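You operate a simulated robot arm through the tools that you are given. There is no shell and no other tool.

The job below is to be done with a simulated robot arm. You get a single attempt, and the scene is never put back.

TASK
Pull unit 2's red fuse for testing and lay it on top of the box.
Fine: on the blue plate before the high stage gauge; it stays locked off; shut and latch the door; leave the other fuse in.
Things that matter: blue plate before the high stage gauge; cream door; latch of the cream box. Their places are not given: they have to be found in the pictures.

Only the result counts: the job must be done as asked and must still hold three seconds after the hand-in. Knocking over, shifting, dropping, spilling or breaking anything else fails it.

THE ROBOT
A 6-joint arm with a two-finger gripper, fixed in place. Base frame: the origin is at the foot of the arm, x ahead of it, y to its left, z up. Units: m, rad, N and s.
With the tool pointing down near the work surface it reaches from about 0.7 to 0.94 m from the base axis. Its first joint turns from -2.897 to 2.897 rad. Payload 1.71 kg.
Tool frame: the origin (TCP) lies between the finger pads and is the grasp point; the fingertips stand 0.02 m ahead of it; z points along the fingers, y is the line along which they close. The gripper opens to 0.096 m. The gripper's body begins 0.113 m behind the TCP.
Orientation is that of the tool frame in the base frame, as a unit quaternion [x, y, z, w]. With the fingers straight down and closing along the base's y, the tool's x points along the base's -x, its y along +y and its z along -z.

THE INTERFACE
- The arm moves only by the tool drive_tool. Its argument "deltas" is one flat list of numbers, 7 for each row, row after row: the shift along the base's x, y, z in units of 25 mm (1.0 is 25 mm), then the turn, a rotation vector about the base's x, y, z in units of 8 degrees (1.0 is 8 degrees), then the finger opening in m, from 0 to 0.096. In form: [x, y, z, wx, wy, wz, claw, x, y, z, wx, wy, wz, claw, ...]. A call has 1 to 20 rows; each row shifts and turns the commanded pose from where the row before left it. A call with a number of a shift or a turn outside -1 to 1 is refused whole. A row lasts 0.2 s, in which the tool goes at most 0.05 m and 0.15 rad; a call with a longer step from one row to the next is refused whole, and so is a gripper value outside its range. Where a pose cannot be reached the arm comes as near as it can. A force on the tool above 90 N (or 10 N above the force at the start of the call, whichever is more), or a blocked arm, ends the call early, and 0.2 s more pass. The fingers move at their own pace (about 0.045 m/s each) and stop on an object; they squeeze with about 27 N. The grip force told is the motor's: it shows also when the fingers shut on nothing. Time passes only in rows, and 0.2 s behind the last, so rows that do not move let the fingers close. It gives the time, the measured TCP pose, the force on the tool (base axes), the opening and the grip force at its end, in the units of the frame above (readings bear some noise), with the torque about the TCP (base axes, N m) and any sound that the robot's microphone picked up, and new pictures: "views" is both (left out), scene, wrist or none.
- Cameras (640 x 400 px; columns grow to the right, rows downward): "scene" is fixed at [0.0497, 0.4999, 1.3674]; the picture's right is [-0.58, -0.82, 0.00], its down [-0.48, 0.34, -0.81] and it looks along [0.66, -0.47, -0.59] (base axes); focal length 310 px, centre (320, 200). "wrist" rides on the gripper at [0.066, 0.014, -0.145] in the tool frame; the picture's right is [-0.21, 0.98, 0.00], its down [-0.88, -0.19, -0.45] and it looks along [-0.44, -0.09, 0.90] (tool axes); focal length 275 px, centre (320, 200).
- raise_lower(by): slides the trunk up (or, below 0, down) by that many m; the arm rides with it, the base frame stays. It gives what a move gives, with no picture.
- locate(camera, pixels): for up to 12 pixels [column, row] of the newest picture of that camera ("zoom" is the newest enlarged one), the place [x, y, z] in the base frame of the surface seen there, good to about 0.002 m. No time passes.
- zoom(camera, box): a new picture of the part [left, top, right, bottom] of that camera's present view, enlarged. No time passes.
- close_job(): hands the job in; it is judged then, once.

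Unless the task says otherwise, let go and move clear before handing in.

The tools are called after "Emit:" as name(argument=value, ...) on one line, values as JSON. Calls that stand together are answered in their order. drive_tool: Moves the arm, as the interface text tells. Its arguments: {"type":"object","properties":{"deltas":{"type":"array","items":{"type":"number"}},"views":{"type":"string","enum":["both","scene","wrist","none"]}},"required":["deltas"]} The other tools are called the same way: raise_lower (by) slides the trunk up or down; locate (camera, pixels) gives the place of the surface under pixels of a picture; zoom (camera, box) takes an enlarged picture of a part of a camera's view; close_job () hands the job in.

At the start:

```text
t: 0.0
position: [0.5704, 0.2543, 1.0305]
ee_rot: [-0.001, 1.0, 0.0, -0.001]
ft_force: [-0.4, -0.7, 1.0]
moment: [0.0, 0.03, -0.01]
finger_gap: 0.0959
grasp_force: 0.0
trunk travel left (down, up): [-0.225, 0.165]
```

scene: 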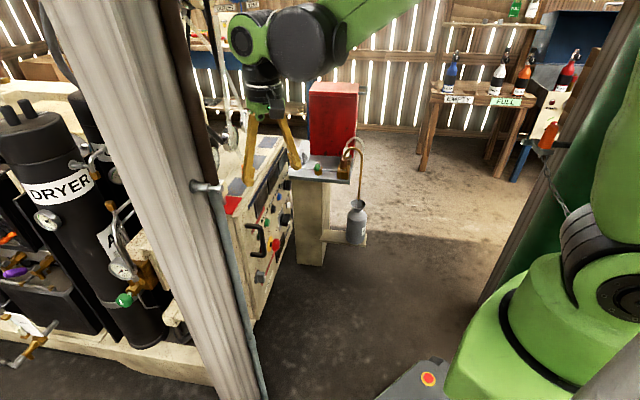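
wrist: 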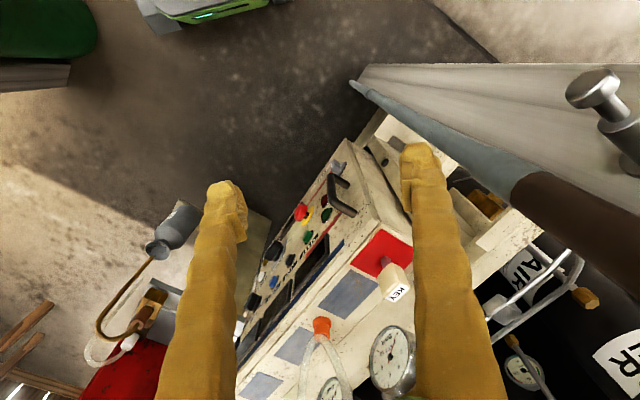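

The scene picture shows a cream box near (265,210) with a handle and knobs on its face, and coloured plates on its top. I'll enlarge both views to understand it.

Emit:
zoom(camera="scene", box=[200, 120, 360, 320])

Emit:
zoom(camera="wrist", box=[230, 100, 550, 400])

Emit:
zoom(camera="scene", box=[0, 80, 240, 380])

```text
2.00 times, centred on (280, 220) of scene
```

zoom: 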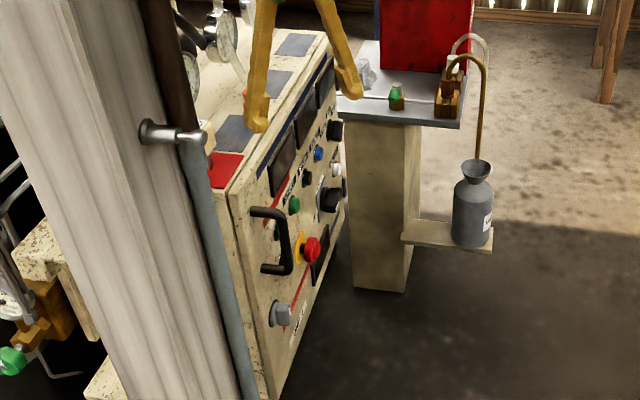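

```text
1.33 times, centred on (390, 250) of wrist
```

zoom: 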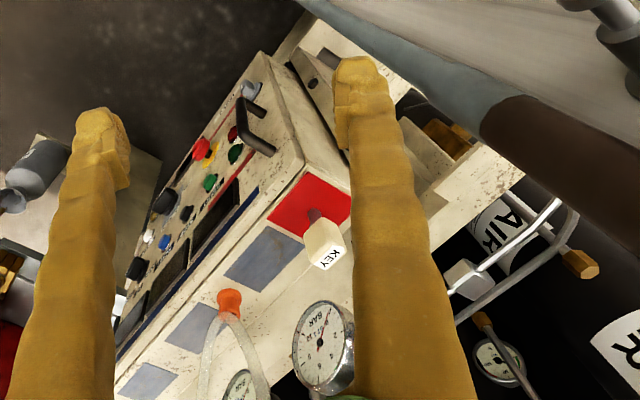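

```text
1.33 times, centred on (120, 230) of scene
```

zoom: 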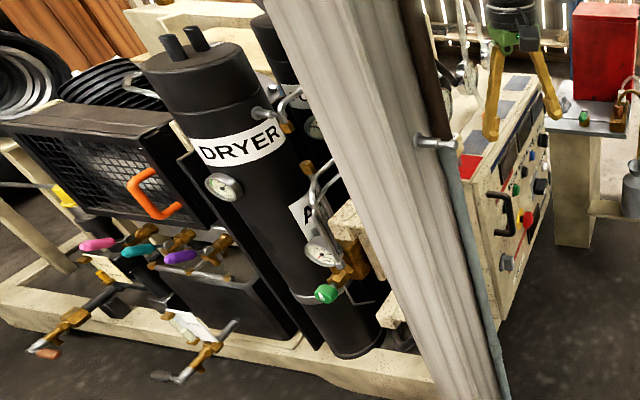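

The cream box's front carries a black handle, knobs and a grey turn-piece at zoom (280,313). I'll get coordinates for these and for the plates on top.

Emit:
locate(camera="scene", pixels=[[230, 206], [232, 222], [262, 238], [260, 277], [278, 245], [290, 210], [236, 187], [251, 172], [270, 142], [244, 240], [247, 311], [284, 170]])

Emit:
locate(camera="wrist", pixels=[[385, 250], [392, 282], [350, 290], [298, 345], [262, 385], [375, 220], [335, 165], [342, 200], [322, 325], [392, 345], [302, 212], [380, 150]])

Emit:
zoom(camera="wrist", box=[240, 140, 440, 265])

Emit:
zoom(camera="scene", box=[215, 180, 315, 330])

```text
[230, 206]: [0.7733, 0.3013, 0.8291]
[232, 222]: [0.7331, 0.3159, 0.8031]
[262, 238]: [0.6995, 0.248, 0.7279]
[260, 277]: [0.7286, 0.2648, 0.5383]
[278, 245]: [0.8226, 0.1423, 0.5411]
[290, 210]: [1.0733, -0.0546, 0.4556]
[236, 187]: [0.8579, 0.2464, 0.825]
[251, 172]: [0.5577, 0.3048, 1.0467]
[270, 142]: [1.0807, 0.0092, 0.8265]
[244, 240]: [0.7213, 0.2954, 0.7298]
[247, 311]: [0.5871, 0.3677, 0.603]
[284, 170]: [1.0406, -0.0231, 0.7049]
```

```text
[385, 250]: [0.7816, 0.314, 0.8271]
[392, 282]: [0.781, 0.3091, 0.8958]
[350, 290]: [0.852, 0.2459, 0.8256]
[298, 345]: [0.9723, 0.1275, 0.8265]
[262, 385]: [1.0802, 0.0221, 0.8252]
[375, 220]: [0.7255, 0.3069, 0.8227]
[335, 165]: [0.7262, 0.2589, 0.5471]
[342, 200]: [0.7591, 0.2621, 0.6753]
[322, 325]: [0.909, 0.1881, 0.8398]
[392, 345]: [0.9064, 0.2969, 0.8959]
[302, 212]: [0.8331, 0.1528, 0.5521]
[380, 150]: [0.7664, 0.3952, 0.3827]
```

```text
3.20 times, centred on (340, 202) of wrist
```

zoom: 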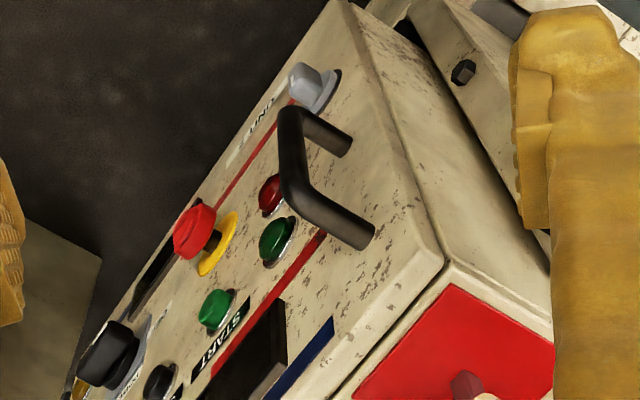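

```text
2.67 times, centred on (265, 255) of scene
```

zoom: 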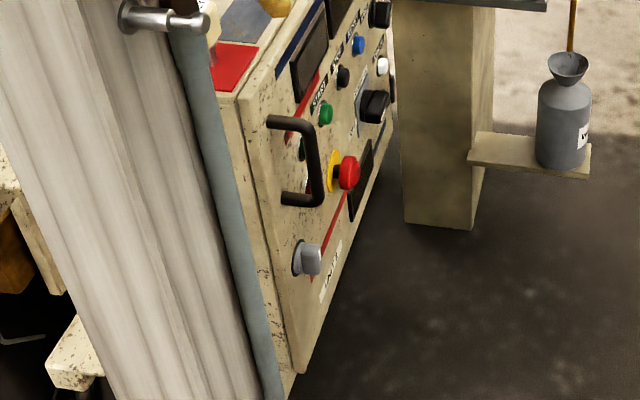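

The box's face runs along about (0.71,-0.71), facing the robot, with the grey turn latch near (0.728,0.265,0.54) and the handle near (0.70,0.25,0.73). I'll move away from the post and yaw the tool, so that I can then tilt up and look at the front.

Emit:
drive_tool(deltas=[0, -1, 0, 0, 0, -1, 0.096, 0, -1, 0, 0, 0, -1, 0.096, 0, -1, 0, 0, 0, -1, 0.096, 0, -1, 0, 0, 0, -1, 0.096, 0, -1, 0, 0, 0, -1, 0.096, 0, -1, 0, 0, 0, -1, 0.096, 0, 0, 0, 0, 0, -1, 0.096, 0, 0, 0, 0, 0, -1, 0.096, 0, 0, 0, 0, 0, -1, 0.096, 0, 0, 0, 0, 0, -1, 0.096, 0, 0, 0, 0, 0, -1, 0.096, 0, 0, 0, 0, 0, -1, 0.096, 0, 0, 0, 0, 0, -1, 0.096, 0, 0, 0, 0, 0, -1, 0.096, 0, 0, 0, 0, 0, -1, 0.096, 0, 0, 0, 0, 0, -1, 0.096, 0, 0, 0, 0, 0, -0.875, 0.096])

```text
t: 3.6
position: [0.5555, 0.1026, 1.039]
ee_rot: [0.924, 0.382, -0.008, 0.003]
ft_force: [0.0, -0.2, 0.6]
moment: [0.0, -0.01, 0.03]
finger_gap: 0.096
grasp_force: 0.0
trunk travel left (down, up): [-0.225, 0.165]
```

scene: 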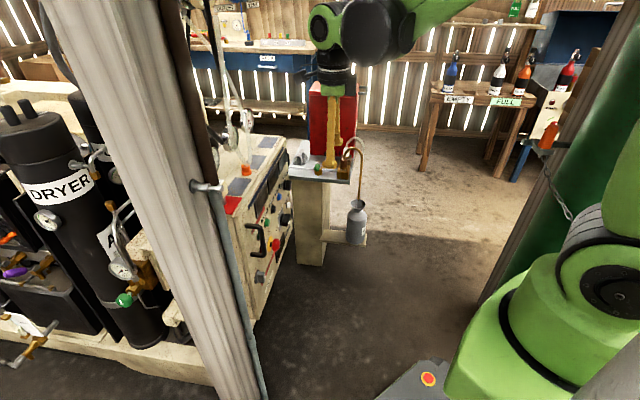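
wrist: 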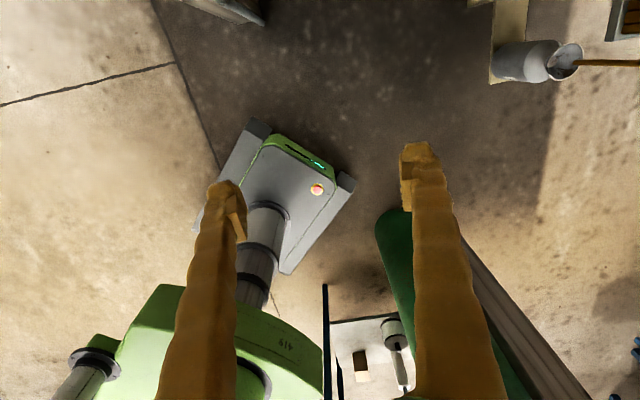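

The yaw worked; the camera now faces back at the base. I'll tilt the tool up toward the box so the wrist camera sees the front.

Emit:
drive_tool(deltas=[0, 0, 0, 0.707, -0.707, 0, 0.096, 0, 0, 0, 0.707, -0.707, 0, 0.096, 0, 0, 0, 0.707, -0.707, 0, 0.096, 0, 0, 0, 0.707, -0.707, 0, 0.096, 0, 0, 0, 0.707, -0.707, 0, 0.096, 0, 0, 0, 0.707, -0.707, 0, 0.096, 0, 0, 0, 0.707, -0.707, 0, 0.096, 0, 0, 0, 0.707, -0.707, 0, 0.096, 0, 0, 0, 0.707, -0.707, 0, 0.096, 0, 0, 0, 0.707, -0.707, 0, 0.096, 0, 0, 0, 0.707, -0.707, 0, 0.096])

```text
t: 6.0
position: [0.5655, 0.1013, 1.0693]
ee_rot: [0.669, 0.278, 0.636, -0.265]
ft_force: [0.6, -0.6, 0.3]
moment: [0.0, 0.0, -0.02]
finger_gap: 0.0958
grasp_force: 0.1
out of reach, approached as far as the arm can: row 11
trunk travel left (down, up): [-0.225, 0.165]
```

scene: 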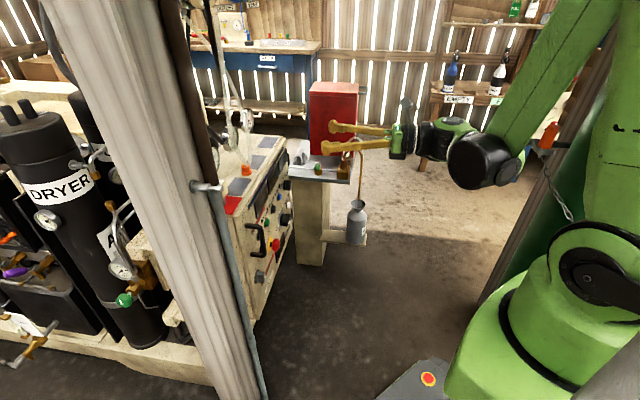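
wrist: 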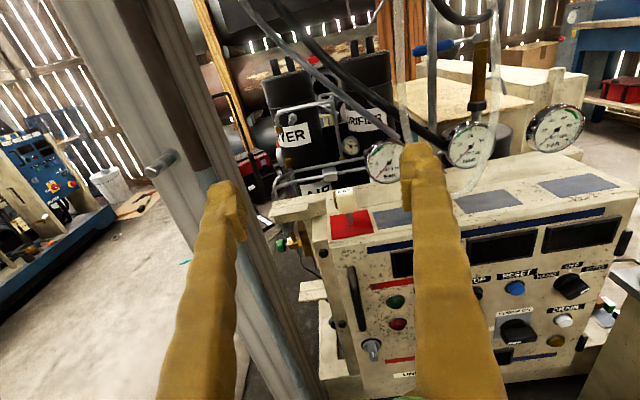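

I now see the front: three gauges (380,160), (470,145), (555,125), each behind a blue plate, and the latch at (370,350). I'll zoom to read the gauges and labels.

Emit:
zoom(camera="wrist", box=[330, 90, 630, 240])

Emit:
zoom(camera="wrist", box=[320, 230, 640, 400])

Emit:
zoom(camera="wrist", box=[350, 130, 430, 180])

Emit:
zoom(camera="wrist", box=[430, 110, 510, 180])

Emit:
zoom(camera="wrist", box=[515, 90, 595, 160])

Emit:
locate(camera="wrist", pixels=[[392, 218], [482, 201], [578, 185], [350, 222], [380, 160], [470, 145], [555, 125], [332, 245], [635, 195], [370, 350], [350, 270], [360, 328]])

```text
2.13 times, centred on (480, 165) of wrist
```

zoom: 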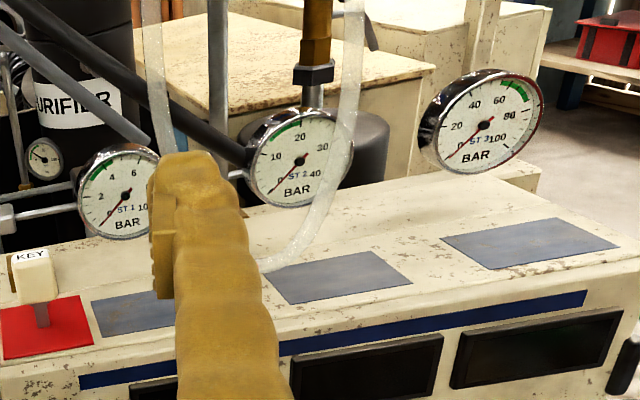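

```text
2.00 times, centred on (480, 315) of wrist
```

zoom: 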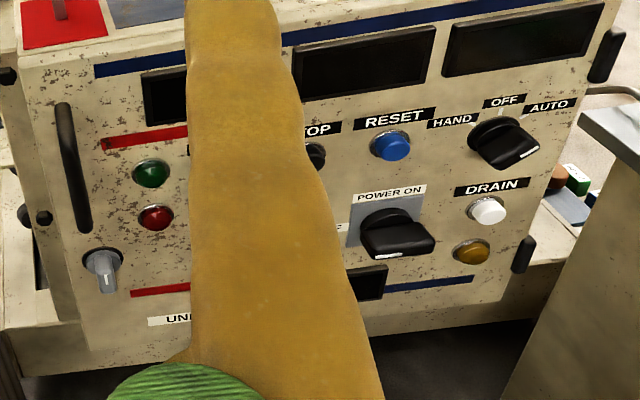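

```text
8.00 times, centred on (390, 155) of wrist
```

zoom: 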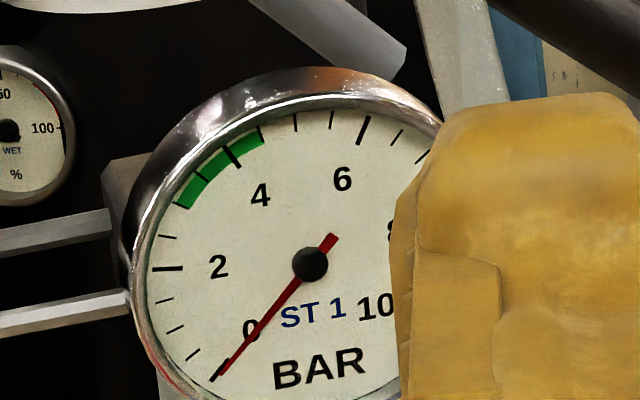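

```text
5.71 times, centred on (470, 145) of wrist
```

zoom: 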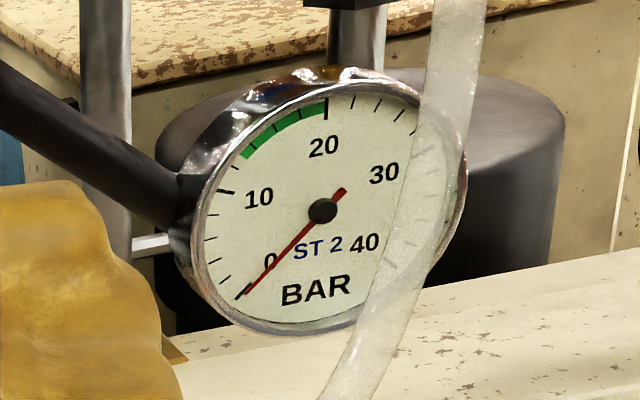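

```text
5.71 times, centred on (555, 125) of wrist
```

zoom: 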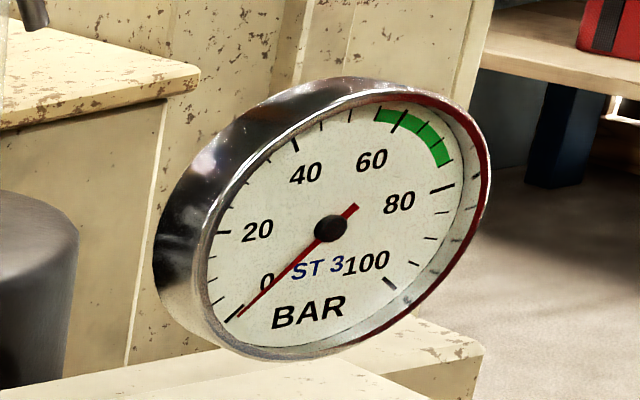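

```text
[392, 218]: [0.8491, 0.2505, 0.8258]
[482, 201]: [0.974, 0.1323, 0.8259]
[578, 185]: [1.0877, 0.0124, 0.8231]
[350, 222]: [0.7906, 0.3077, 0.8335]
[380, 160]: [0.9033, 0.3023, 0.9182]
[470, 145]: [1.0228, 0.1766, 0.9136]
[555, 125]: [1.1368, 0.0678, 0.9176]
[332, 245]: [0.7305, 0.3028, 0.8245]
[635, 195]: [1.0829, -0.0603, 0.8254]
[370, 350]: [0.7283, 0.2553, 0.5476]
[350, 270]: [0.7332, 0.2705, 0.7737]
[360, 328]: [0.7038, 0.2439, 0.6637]
```

The high-stage gauge is ST 3 (0–100 bar) at (555,125), so the plate wanted is the right-hand one near (1.088,0.012,0.825). I'll close the fingers and lower the trunk to see the door front fully.

Emit:
raise_lower(by=-0.2)

Emit:
drive_tool(deltas=[0, 0, 0, 0, 0, 0, 0, 0, 0, 0, 0, 0, 0, 0, 0, 0, 0, 0, 0, 0, 0, 0, 0, 0, 0, 0, 0, 0, 0, 0, 0, 0, 0, 0, 0])

```text
t: 8.2
position: [0.5653, 0.1025, 0.8679]
ee_rot: [0.67, 0.278, 0.636, -0.264]
ft_force: [0.5, 0.7, 0.2]
moment: [0.0, 0.0, 0.02]
finger_gap: 0.0962
grasp_force: 0.1
trunk travel left (down, up): [-0.025, 0.365]
```

```text
t: 9.4
position: [0.5649, 0.1017, 0.8689]
ee_rot: [0.67, 0.278, 0.636, -0.264]
ft_force: [0.0, 0.6, 0.0]
moment: [-0.03, -0.01, 0.03]
finger_gap: 0.0
grasp_force: 8.6
trunk travel left (down, up): [-0.025, 0.365]
```

scene: 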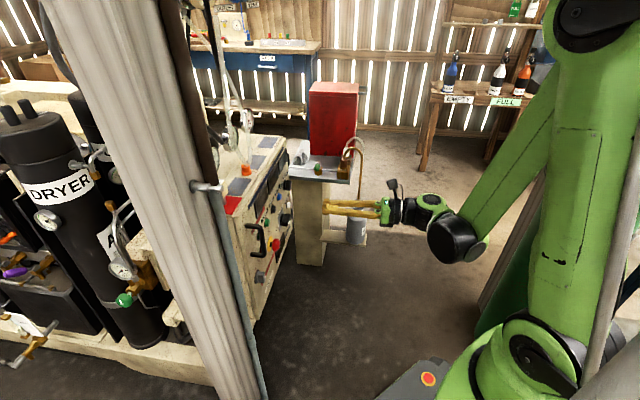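
wrist: 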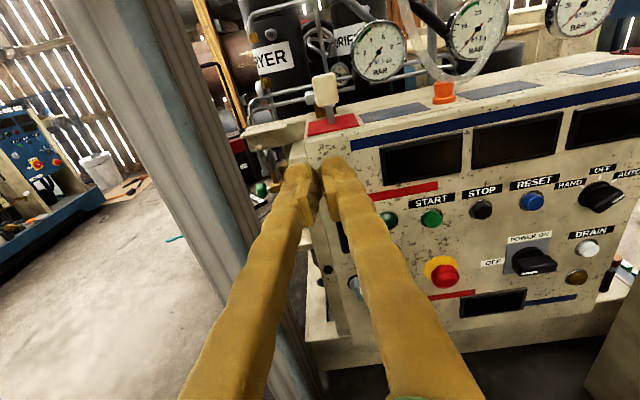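

Fingers hide the latch and handle; I'll slide the tool right along the face by about 0.2 m to uncover them.

Emit:
drive_tool(deltas=[0.7, -0.7, 0, 0, 0, 0, 0, 0.7, -0.7, 0, 0, 0, 0, 0, 0.7, -0.7, 0, 0, 0, 0, 0, 0.7, -0.7, 0, 0, 0, 0, 0, 0.7, -0.7, 0, 0, 0, 0, 0, 0.7, -0.7, 0, 0, 0, 0, 0, 0.7, -0.7, 0, 0, 0, 0, 0, 0.7, -0.7, 0, 0, 0, 0, 0], views="wrist")

Emit:
zoom(camera="wrist", box=[100, 100, 400, 290])

Emit:
zoom(camera="wrist", box=[100, 200, 340, 350])

```text
t: 11.2
position: [0.7039, -0.0404, 0.8676]
ee_rot: [0.67, 0.279, 0.635, -0.264]
ft_force: [-0.5, 0.1, 0.7]
moment: [-0.03, 0.01, -0.05]
finger_gap: 0.0
grasp_force: 27.1
trunk travel left (down, up): [-0.025, 0.365]
```

wrist: 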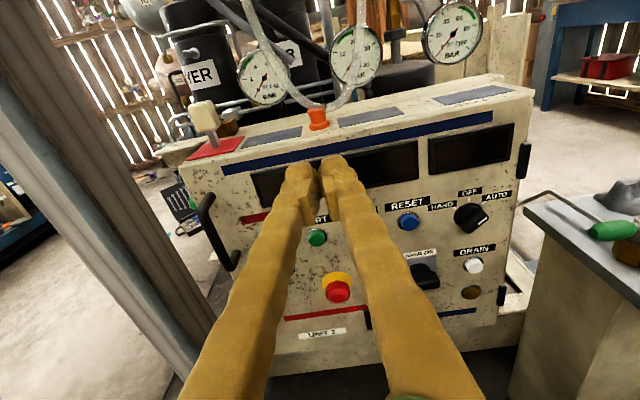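

```text
2.11 times, centred on (250, 195) of wrist
```

zoom: 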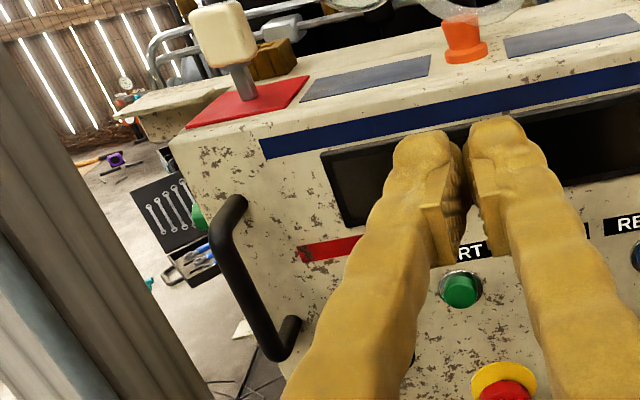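

```text
2.67 times, centred on (220, 275) of wrist
```

zoom: 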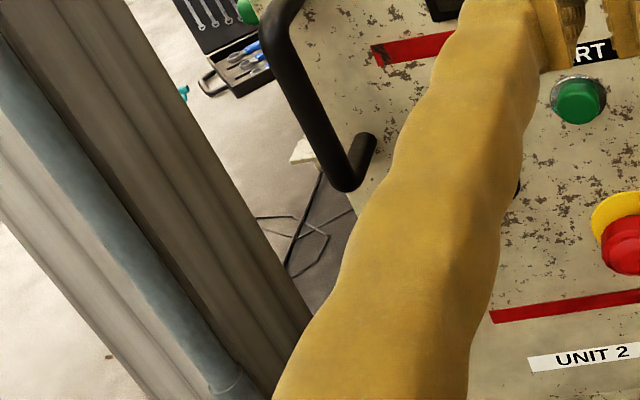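

The label reads "UNIT 2", and hinges are on the right at (522,160) and (502,295). A bench stands at the right near (560,215), so I'll measure it, the hinges, and the plate corners.

Emit:
locate(camera="wrist", pixels=[[523, 160], [502, 296], [525, 206], [610, 270], [610, 230], [432, 98], [495, 85], [514, 93], [447, 105], [530, 97], [510, 370], [545, 190]])

Emit:
locate(camera="wrist", pixels=[[205, 115], [318, 118], [215, 147], [182, 168], [205, 205], [235, 265], [222, 270], [320, 336], [345, 290], [90, 200], [30, 300], [480, 345]])

Emit:
zoom(camera="wrist", box=[440, 60, 640, 360])

```text
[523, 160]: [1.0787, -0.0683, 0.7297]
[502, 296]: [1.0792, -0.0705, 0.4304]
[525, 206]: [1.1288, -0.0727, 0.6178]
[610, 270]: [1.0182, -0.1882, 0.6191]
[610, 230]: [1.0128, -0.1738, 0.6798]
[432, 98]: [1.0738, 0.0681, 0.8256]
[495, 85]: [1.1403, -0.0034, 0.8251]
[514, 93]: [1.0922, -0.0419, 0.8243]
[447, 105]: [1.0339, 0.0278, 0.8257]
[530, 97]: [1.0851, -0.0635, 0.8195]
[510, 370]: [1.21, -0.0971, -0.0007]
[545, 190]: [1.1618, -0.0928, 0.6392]
```

```text
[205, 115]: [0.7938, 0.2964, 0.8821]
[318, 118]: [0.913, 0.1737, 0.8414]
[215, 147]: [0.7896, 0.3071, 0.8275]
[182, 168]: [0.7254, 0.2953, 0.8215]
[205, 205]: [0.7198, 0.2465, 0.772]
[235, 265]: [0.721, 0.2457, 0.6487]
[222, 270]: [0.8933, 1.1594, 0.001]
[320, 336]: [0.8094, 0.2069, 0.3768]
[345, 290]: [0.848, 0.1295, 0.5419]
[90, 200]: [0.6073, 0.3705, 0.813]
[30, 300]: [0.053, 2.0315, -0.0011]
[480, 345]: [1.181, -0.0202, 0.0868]
```

```text
1.33 times, centred on (540, 210) of wrist
```

zoom: 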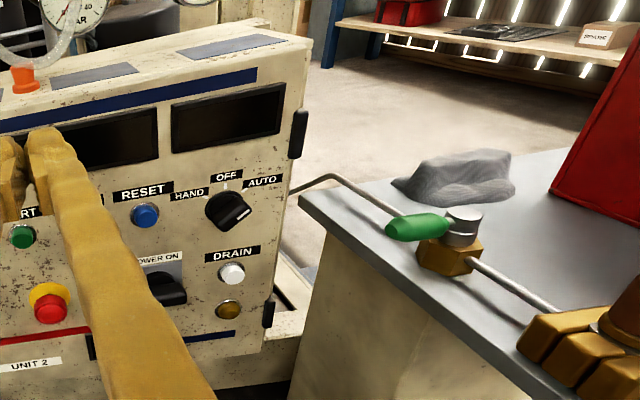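

The hinge line is near (1.08,-0.07), and the bench's left edge lies just right of it, so the door must not be swung much past about 70°. Now I'll go lower for a close look at the latch.

Emit:
drive_tool(deltas=[-0.174, 0.305, -0.967, 0, 0, 0, 0, -0.174, 0.305, -0.967, 0, 0, 0, 0, -0.174, 0.305, -0.967, 0, 0, 0, 0, -0.174, 0.305, -0.967, 0, 0, 0, 0, -0.174, 0.305, -0.967, 0, 0, 0, 0, -0.174, 0.305, -0.967, 0, 0, 0, 0, -0.174, 0.305, -0.967, 0, 0, 0, 0, -0.174, 0.305, -0.967, 0, 0, 0, 0, -0.174, 0.305, -0.967, 0, 0, 0, 0])

Emit:
zoom(camera="wrist", box=[160, 60, 320, 260])

```text
t: 13.2
position: [0.7375, 0.001, 0.7459]
ee_rot: [0.671, 0.279, 0.635, -0.264]
ft_force: [0.1, -0.3, 0.0]
moment: [0.0, 0.01, -0.03]
finger_gap: 0.0003
grasp_force: 27.2
out of reach, approached as far as the arm can: row 4, 5, 6, 7, 8, 9
trunk travel left (down, up): [-0.025, 0.365]
```

scene: 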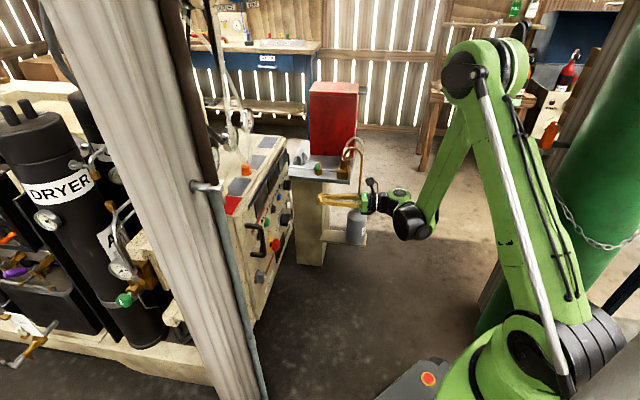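
wrist: 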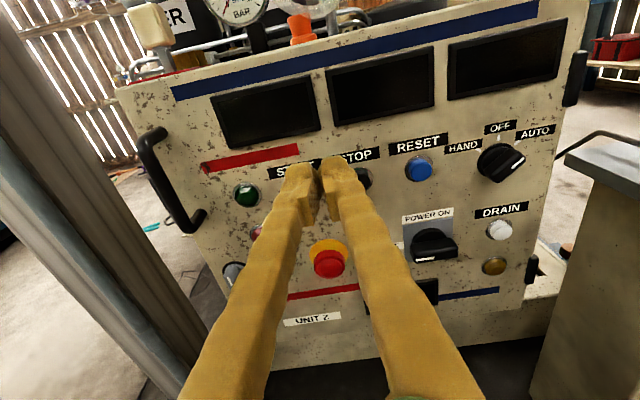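

```text
2.00 times, centred on (240, 160) of wrist
```

zoom: 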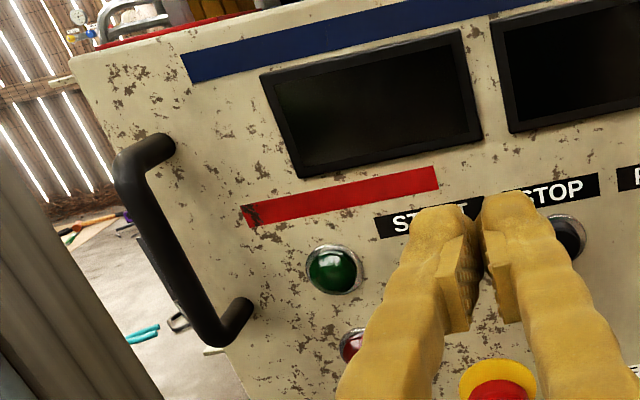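

The arm stops near z 0.746, at its inner reach limit. I'll measure where the shoulder, elbow and wrist are, to choose a better trunk height.

Emit:
locate(camera="scene", pixels=[[520, 355], [560, 330], [472, 80], [500, 60], [405, 220], [430, 222], [400, 197], [440, 395], [500, 160], [600, 340]])

Emit:
drive_tool(deltas=[0, 0, 0, 0, 0, 0, 0], views="none")

```text
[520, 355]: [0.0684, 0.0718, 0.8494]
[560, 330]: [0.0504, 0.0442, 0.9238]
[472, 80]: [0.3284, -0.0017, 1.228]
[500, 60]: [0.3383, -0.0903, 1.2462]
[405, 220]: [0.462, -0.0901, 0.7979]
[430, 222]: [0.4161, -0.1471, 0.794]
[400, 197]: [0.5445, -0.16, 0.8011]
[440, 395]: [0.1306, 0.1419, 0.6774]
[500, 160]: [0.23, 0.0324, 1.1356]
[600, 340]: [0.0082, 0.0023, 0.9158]
```

```text
t: 13.6
position: [0.7387, 0.001, 0.7467]
ee_rot: [0.671, 0.278, 0.635, -0.264]
ft_force: [-0.1, -1.1, -0.8]
moment: [-0.04, -0.01, -0.01]
finger_gap: 0.0
grasp_force: 26.8
trunk travel left (down, up): [-0.025, 0.365]
```

The shoulder sits around z 0.88 and the wrist is too near to it; raising the trunk by 0.2 gives room to get low and close. I'll then bring the camera down to face the latch.

Emit:
raise_lower(by=0.2)

Emit:
drive_tool(deltas=[-0.2, 0.1, -1, 0, 0, 0, 0, -0.2, 0.1, -1, 0, 0, 0, 0, -0.2, 0.1, -1, 0, 0, 0, 0, -0.2, 0.1, -1, 0, 0, 0, 0, -0.2, 0.1, -1, 0, 0, 0, 0, -0.2, 0.1, -1, 0, 0, 0, 0, -0.2, 0.1, -1, 0, 0, 0, 0, -0.2, 0.1, -1, 0, 0, 0, 0, -0.2, 0.1, -1, 0, 0, 0, 0, -0.2, 0.1, -1, 0, 0, 0, 0, -0.2, 0.1, -1, 0, 0, 0, 0, -0.2, 0.1, -1, 0, 0, 0, 0])

Emit:
zoom(camera="wrist", box=[160, 60, 320, 260])

```text
t: 15.7
position: [0.7388, 0.0005, 0.9469]
ee_rot: [0.67, 0.279, 0.635, -0.264]
ft_force: [-0.3, 0.3, 0.4]
moment: [-0.05, 0.0, 0.01]
finger_gap: 0.0
grasp_force: 26.7
trunk travel left (down, up): [-0.225, 0.165]
```

```text
t: 18.3
position: [0.8495, -0.0288, 0.7654]
ee_rot: [0.67, 0.281, 0.634, -0.265]
ft_force: [-0.1, 0.3, 0.7]
moment: [-0.03, 0.02, 0.01]
finger_gap: 0.0
grasp_force: 27.3
out of reach, approached as far as the arm can: row 1, 2, 3, 4, 5, 6, 7, 8, 9, 10, 11, 12
trunk travel left (down, up): [-0.225, 0.165]
```

scene: 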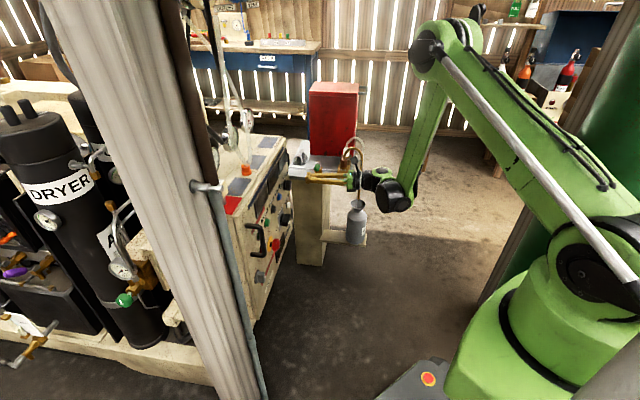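
wrist: 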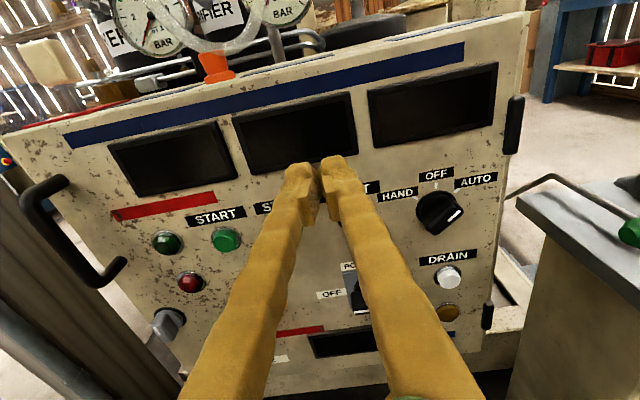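

```text
2.00 times, centred on (240, 160) of wrist
```

zoom: 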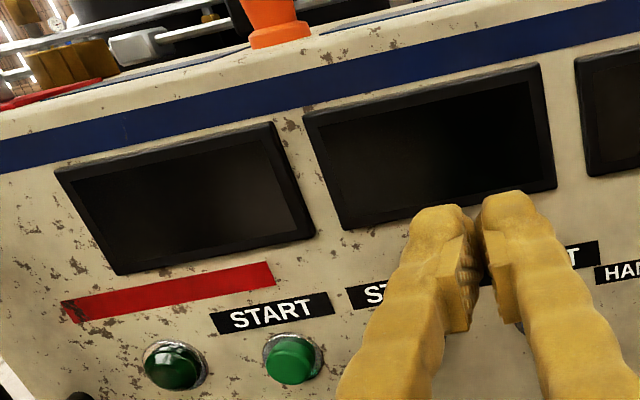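

The limit seems to be the wrist bend with a horizontal tool; pitching the tool downward should relax it. The latch is visible now at (168,322), so I'll zoom in on it.

Emit:
zoom(camera="wrist", box=[120, 270, 240, 390])

Emit:
locate(camera="wrist", pixels=[[168, 322], [175, 316], [155, 330], [180, 330], [190, 340], [25, 200], [40, 180], [115, 268], [95, 285], [60, 240]])

Emit:
locate(camera="scene", pixels=[[290, 173], [351, 183], [346, 155], [350, 200], [357, 225], [318, 172], [343, 172], [300, 262], [320, 250]])

Emit:
zoom(camera="scene", box=[230, 220, 300, 300])

```text
3.33 times, centred on (180, 330) of wrist
```

zoom: 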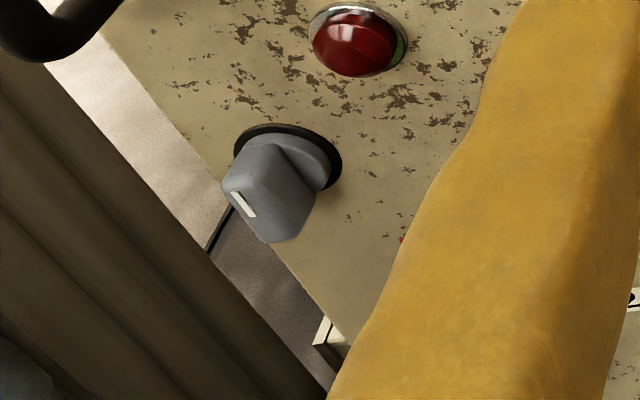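

```text
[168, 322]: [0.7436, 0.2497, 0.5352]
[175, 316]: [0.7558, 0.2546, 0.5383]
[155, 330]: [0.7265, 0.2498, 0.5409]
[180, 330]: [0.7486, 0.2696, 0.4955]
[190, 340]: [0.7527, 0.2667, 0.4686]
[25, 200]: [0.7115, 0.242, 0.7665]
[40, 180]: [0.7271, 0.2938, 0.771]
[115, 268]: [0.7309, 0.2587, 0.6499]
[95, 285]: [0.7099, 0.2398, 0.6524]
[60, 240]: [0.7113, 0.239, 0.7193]
```

```text
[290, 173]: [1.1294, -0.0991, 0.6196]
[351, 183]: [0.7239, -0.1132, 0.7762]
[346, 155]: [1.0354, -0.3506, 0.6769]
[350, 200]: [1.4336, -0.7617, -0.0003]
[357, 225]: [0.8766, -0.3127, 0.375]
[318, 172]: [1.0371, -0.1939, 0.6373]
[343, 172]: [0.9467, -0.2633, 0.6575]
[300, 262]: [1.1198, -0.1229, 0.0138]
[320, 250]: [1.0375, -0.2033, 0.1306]
```

```text
5.00 times, centred on (265, 260) of scene
```

zoom: 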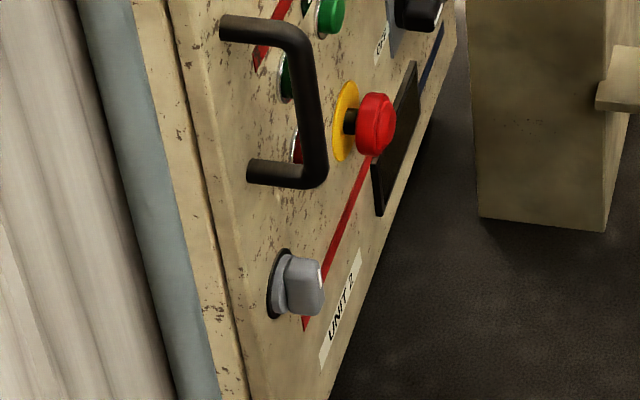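

The latch is a winged grey knob with its white mark pointing down, centred near s≈0.345 along the face at z≈0.54, standing out about 35 mm. I'll lower the trunk again, then move left while pitching the tool slightly down.

Emit:
raise_lower(by=-0.22)

Emit:
drive_tool(deltas=[-0.7, 0.7, 0.2, -0.3, 0.3, 0, 0, -0.7, 0.7, 0.2, -0.3, 0.3, 0, 0, -0.7, 0.7, 0.2, -0.3, 0.3, 0, 0, -0.7, 0.7, 0.2, -0.3, 0.3, 0, 0, -0.7, 0.7, 0.2, -0.3, 0.3, 0, 0, -0.7, 0.7, 0, -0.3, 0.3, 0, 0])

```text
t: 20.7
position: [0.8493, -0.028, 0.5462]
ee_rot: [0.67, 0.28, 0.634, -0.266]
ft_force: [0.7, 0.0, -0.1]
moment: [-0.01, 0.0, -0.02]
finger_gap: 0.0001
grasp_force: 27.2
trunk travel left (down, up): [-0.005, 0.385]
```

```text
t: 22.1
position: [0.7845, 0.0655, 0.5923]
ee_rot: [0.774, 0.321, 0.504, -0.211]
ft_force: [0.3, -0.3, -0.3]
moment: [0.03, 0.01, 0.03]
finger_gap: 0.0
grasp_force: 26.9
out of reach, approached as far as the arm can: row 1, 2, 3, 4, 5, 6
trunk travel left (down, up): [-0.005, 0.385]
```

scene: 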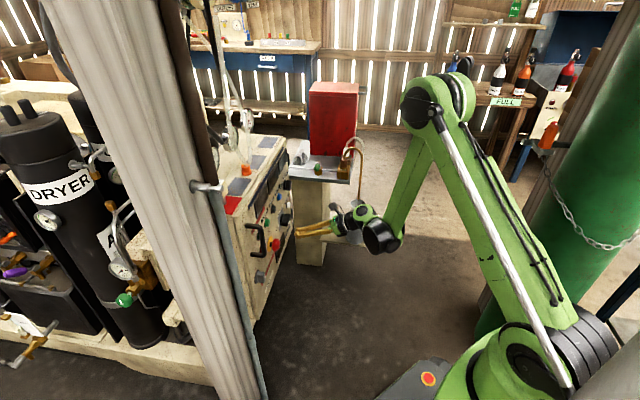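
wrist: 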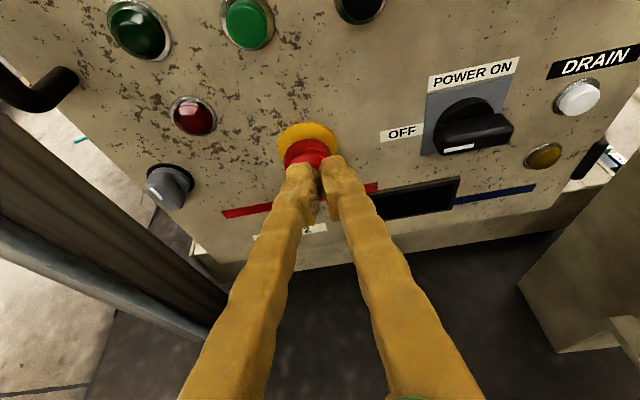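

The tool sits at (0.785,0.066,0.592), pitched 24° down, and the latch is visible at (170,185). I'll measure the arm's joints to understand the reach limit.

Emit:
locate(camera="scene", pixels=[[420, 108], [440, 115], [375, 235], [385, 225], [362, 212], [520, 350], [550, 360], [455, 100], [400, 190], [350, 215]])

Emit:
zoom(camera="scene", box=[320, 60, 640, 400])

Emit:
zoom(camera="wrist", box=[130, 140, 230, 240])

Emit:
locate(camera="wrist", pixels=[[160, 187], [175, 175], [183, 200], [185, 168], [70, 85], [40, 105], [30, 85], [305, 150], [200, 225]])

```text
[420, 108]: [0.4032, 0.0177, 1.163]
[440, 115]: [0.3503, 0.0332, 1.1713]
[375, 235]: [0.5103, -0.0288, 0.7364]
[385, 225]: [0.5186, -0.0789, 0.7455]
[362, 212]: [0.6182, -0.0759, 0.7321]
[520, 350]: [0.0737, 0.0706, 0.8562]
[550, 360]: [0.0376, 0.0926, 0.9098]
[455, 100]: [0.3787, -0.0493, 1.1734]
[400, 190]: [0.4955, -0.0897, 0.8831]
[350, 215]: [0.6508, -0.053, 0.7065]
```

```text
1.18 times, centred on (480, 230) of scene
```

zoom: 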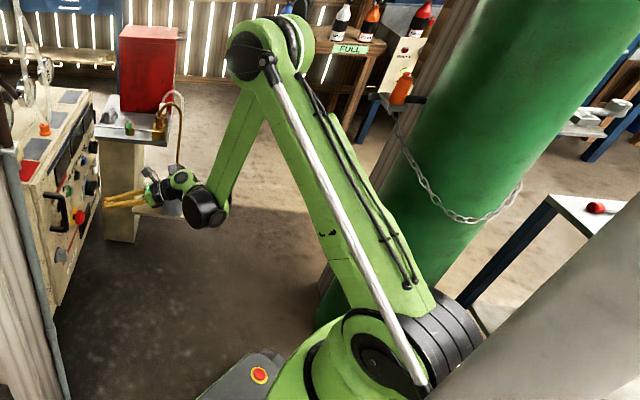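

```text
4.00 times, centred on (180, 190) of wrist
```

zoom: 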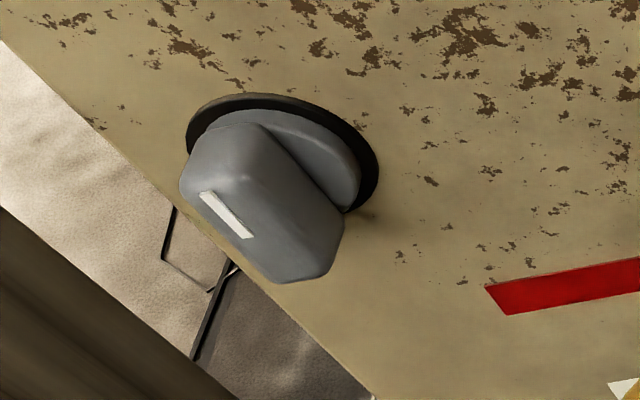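

```text
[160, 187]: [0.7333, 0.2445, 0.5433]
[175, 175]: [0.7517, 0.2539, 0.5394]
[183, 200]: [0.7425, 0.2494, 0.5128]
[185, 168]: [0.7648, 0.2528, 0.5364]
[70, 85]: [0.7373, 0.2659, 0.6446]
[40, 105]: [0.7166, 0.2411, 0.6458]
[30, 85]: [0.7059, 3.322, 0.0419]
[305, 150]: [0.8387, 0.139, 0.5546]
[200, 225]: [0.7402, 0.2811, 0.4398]
```

All limit poses share a forearm about 73° below horizontal, so I need the wrist higher, which means a tool pitch of about 40° down near the latch. I'll move to a pre-grasp spot ahead of and above the latch at (170,185) with the fingers partly open.

Emit:
drive_tool(deltas=[0, 0, 0.3, -0.4, 0.4, 0, 0.06, 0, 0, 0.3, -0.4, 0.4, 0, 0.06, -0.563, 0.786, 0, -0.2, 0.2, 0, 0.06, -0.563, 0.786, 0, -0.2, 0.2, 0, 0.06, -0.563, 0.786, 0, -0.2, 0.2, 0, 0.06, -0.563, 0.786, 0, 0, 0, 0, 0.06, -0.563, 0.786, 0, 0, 0, 0, 0.06, -0.563, 0.786, 0, 0, 0, 0, 0.06, -0.563, 0.786, 0, 0, 0, 0, 0.06])

Emit:
zoom(camera="wrist", box=[240, 80, 400, 220])

```text
t: 24.1
position: [0.688, 0.2041, 0.6108]
ee_rot: [0.836, 0.347, 0.393, -0.165]
ft_force: [-0.5, -0.8, -1.3]
moment: [0.0, -0.02, 0.01]
finger_gap: 0.0601
grasp_force: 0.0
out of reach, approached as far as the arm can: row 9
trunk travel left (down, up): [-0.005, 0.385]
```

scene: 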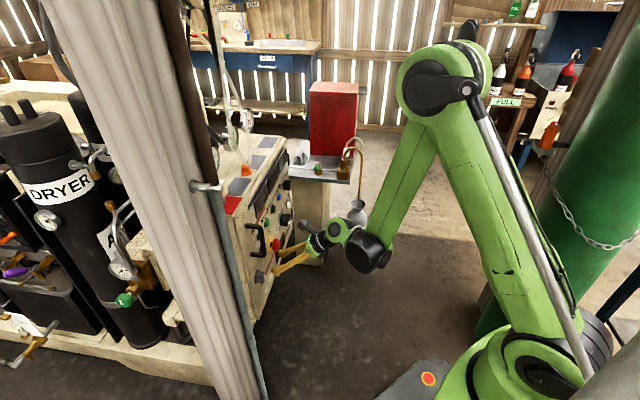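
wrist: 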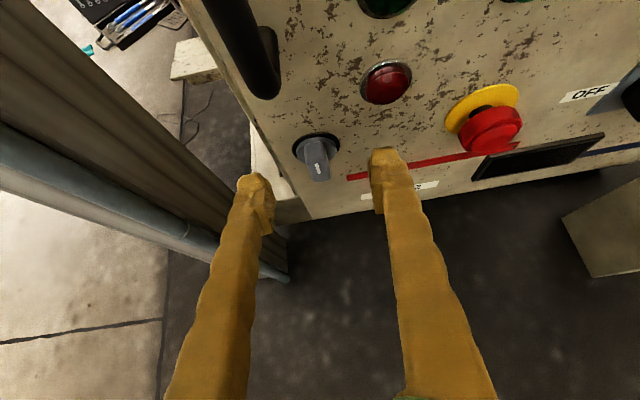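

```text
2.86 times, centred on (320, 150) of wrist
```

zoom: 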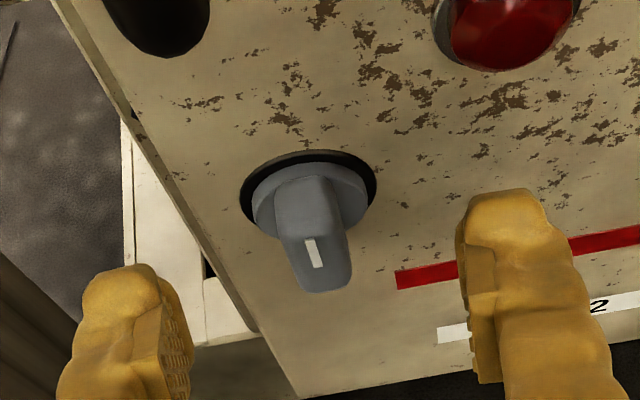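

The wing knob is now clearly seen at (318,160), its white mark low at (317,168). I'll measure its faces precisely.

Emit:
zoom(camera="wrist", box=[285, 120, 355, 190])

Emit:
locate(camera="wrist", pixels=[[317, 150], [317, 168], [318, 178], [312, 140], [309, 160], [328, 160], [298, 150], [335, 140], [316, 133], [345, 165], [325, 135]])

```text
5.71 times, centred on (320, 155) of wrist
```

zoom: 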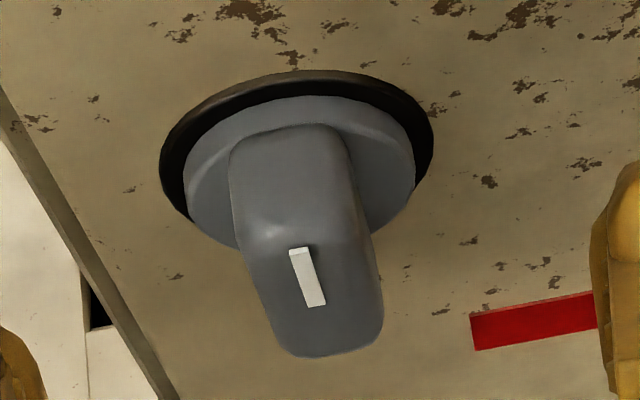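

```text
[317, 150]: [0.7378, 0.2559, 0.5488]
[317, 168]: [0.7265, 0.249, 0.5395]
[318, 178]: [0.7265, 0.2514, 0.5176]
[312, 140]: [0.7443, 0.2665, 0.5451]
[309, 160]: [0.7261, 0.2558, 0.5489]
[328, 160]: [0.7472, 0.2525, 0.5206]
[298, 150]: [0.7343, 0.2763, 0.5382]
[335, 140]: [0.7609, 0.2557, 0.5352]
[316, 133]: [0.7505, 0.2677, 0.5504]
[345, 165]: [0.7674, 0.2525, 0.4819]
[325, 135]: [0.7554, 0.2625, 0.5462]
```

The wing is about 19 mm thick, from z≈0.515 to 0.549 with its front at 0.690 from the base plane; its axis is about s 0.34, z 0.532. I'll advance so the fingertips straddle it.

Emit:
drive_tool(deltas=[0.386, 0.423, -0.688, 0, 0, 0, 0.06, 0.386, 0.423, -0.688, 0, 0, 0, 0.06, 0.386, 0.423, -0.688, 0, 0, 0, 0.06, 0.386, 0.423, -0.688, 0, 0, 0, 0.06])

Emit:
zoom(camera="wrist", box=[240, 110, 400, 230])

```text
t: 25.1
position: [0.7396, 0.2477, 0.5548]
ee_rot: [0.835, 0.349, 0.392, -0.166]
ft_force: [-0.2, 0.2, 1.2]
moment: [-0.05, -0.02, -0.01]
finger_gap: 0.0602
grasp_force: 0.0
out of reach, approached as far as the arm can: row 1, 2, 3, 4
trunk travel left (down, up): [-0.005, 0.385]
```

scene: 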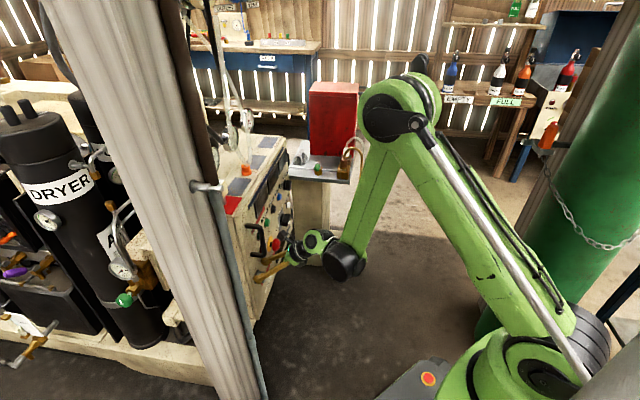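
wrist: 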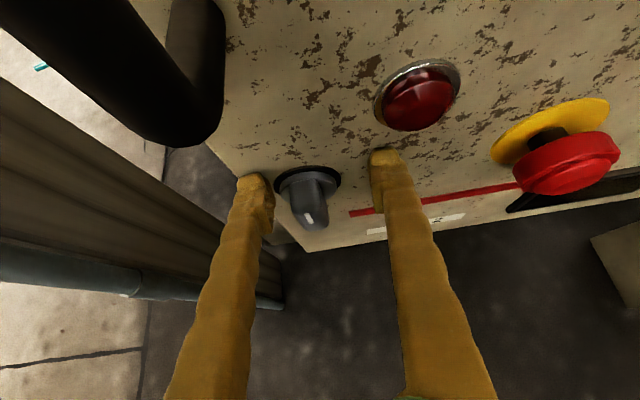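

```text
3.33 times, centred on (320, 170) of wrist
```

zoom: 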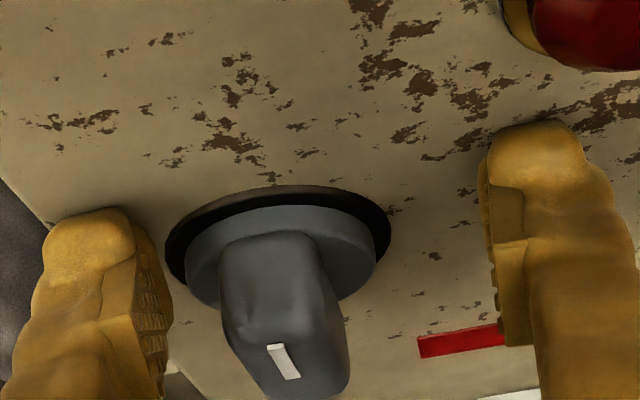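

Reach stopped the tool at (0.740,0.248,0.555), 13 mm short in height, so I need a steeper pitch. I'll back off a little, pitch to about 52°, and come in again.

Emit:
drive_tool(deltas=[-0.5, -0.3, 0.4, -0.35, 0.35, 0, 0.06, -0.5, -0.3, 0.4, -0.35, 0.35, 0, 0.06, 0, 0, 0.1, -0.36, 0.36, 0, 0.06], views="none")

```text
t: 25.9
position: [0.7147, 0.234, 0.5781]
ee_rot: [0.872, 0.362, 0.303, -0.128]
ft_force: [0.2, -0.6, -0.4]
moment: [0.02, 0.02, 0.02]
finger_gap: 0.0601
grasp_force: 0.1
trunk travel left (down, up): [-0.005, 0.385]
```

The pose was reached with no limit. Now I'll come in onto the wing.

Emit:
drive_tool(deltas=[0.252, 0.262, -0.66, 0, 0, 0, 0.06, 0.252, 0.262, -0.66, 0, 0, 0, 0.06], views="wrist")

Emit:
zoom(camera="wrist", box=[240, 110, 400, 230])

```text
t: 26.5
position: [0.7278, 0.2462, 0.5474]
ee_rot: [0.872, 0.362, 0.304, -0.129]
ft_force: [-0.5, -0.4, 0.8]
moment: [0.0, -0.04, -0.01]
finger_gap: 0.0599
grasp_force: 0.1
trunk travel left (down, up): [-0.005, 0.385]
```

wrist: 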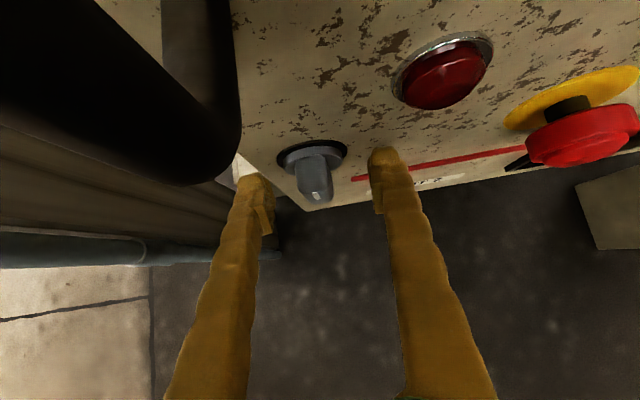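

```text
3.33 times, centred on (320, 170) of wrist
```

zoom: 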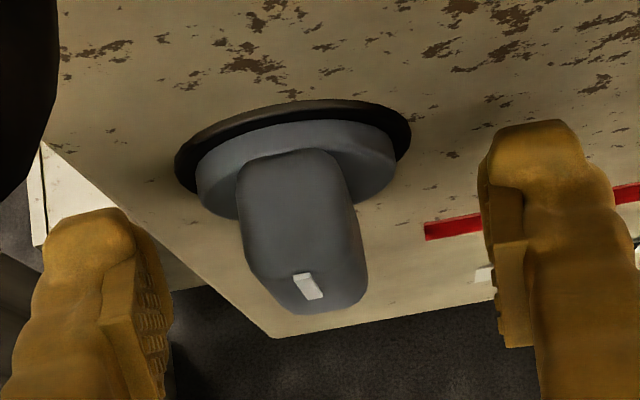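

The fingers look to straddle the wing at (313,170). I'll check the depths of the tips against the wing.

Emit:
locate(camera="wrist", pixels=[[256, 178], [384, 152], [270, 190], [375, 165], [315, 165], [316, 190], [300, 170], [318, 200], [330, 185]])

```text
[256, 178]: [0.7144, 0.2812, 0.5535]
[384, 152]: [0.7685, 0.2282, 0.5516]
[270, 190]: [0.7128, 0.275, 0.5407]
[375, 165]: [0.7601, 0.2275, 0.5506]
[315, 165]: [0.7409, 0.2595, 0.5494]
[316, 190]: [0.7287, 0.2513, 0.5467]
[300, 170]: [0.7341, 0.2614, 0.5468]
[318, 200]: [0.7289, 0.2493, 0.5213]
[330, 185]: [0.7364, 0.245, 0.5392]
```

Everything lines up with the TCP at s≈0.3405 against the wing's 0.339. I'll close on the wing.

Emit:
drive_tool(deltas=[0, 0, 0, 0, 0, 0, 0.03, 0, 0, 0, 0, 0, 0, 0.01, 0, 0, 0, 0, 0, 0, 0.0, 0, 0, 0, 0, 0, 0, 0.0, 0, 0, 0, 0, 0, 0, 0.0], views="wrist")

Emit:
zoom(camera="wrist", box=[240, 110, 400, 230])

```text
t: 27.7
position: [0.7273, 0.2482, 0.5458]
ee_rot: [0.872, 0.363, 0.303, -0.129]
ft_force: [-26.6, 24.8, 6.9]
moment: [0.61, 0.37, -0.04]
finger_gap: 0.0194
grasp_force: 34.9
trunk travel left (down, up): [-0.005, 0.385]
```

wrist: 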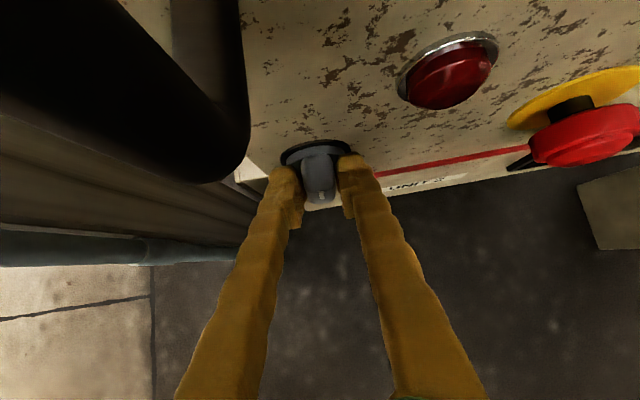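

```text
3.33 times, centred on (320, 170) of wrist
```

zoom: 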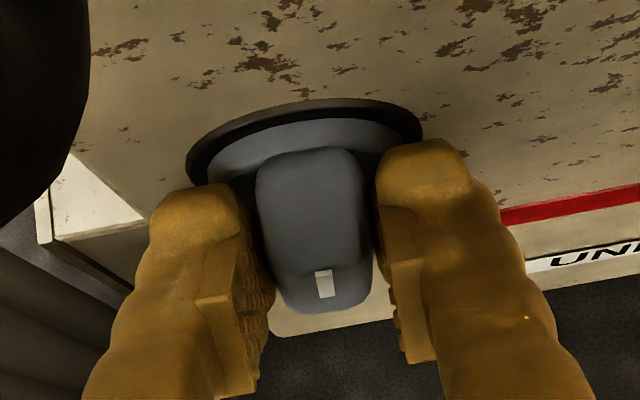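

The wing is gripped (gap 19.4 mm), but there is about 36 N of sideways load toward the left. I'll ease the tool left to relax it.

Emit:
drive_tool(deltas=[-0.06, 0.06, 0, 0, 0, 0, 0.0, 0, 0, 0, 0, 0, 0, 0], views="none")

```text
t: 28.3
position: [0.7268, 0.2483, 0.5467]
ee_rot: [0.872, 0.363, 0.304, -0.129]
ft_force: [-16.8, 11.0, 3.9]
moment: [0.27, 0.34, -0.14]
finger_gap: 0.0194
grasp_force: 34.7
trunk travel left (down, up): [-0.005, 0.385]
```

Load is easing. Now I'll test a small clockwise twist (8°) about the knob's axis and watch the torque.

Emit:
drive_tool(deltas=[-0.05, 0.05, 0, 0, 0, 0, 0.0, 0.03, -0.03, 0, 0.354, 0.354, 0, 0, 0.03, -0.03, 0, 0.354, 0.354, 0, 0, 0, 0, 0, 0, 0, 0, 0], views="none")

```text
t: 29.3
position: [0.7271, 0.246, 0.5456]
ee_rot: [0.878, 0.339, 0.279, -0.189]
ft_force: [14.0, -2.1, 24.6]
moment: [0.23, -0.44, -0.07]
finger_gap: 0.0189
grasp_force: 34.6
trunk travel left (down, up): [-0.005, 0.385]
```

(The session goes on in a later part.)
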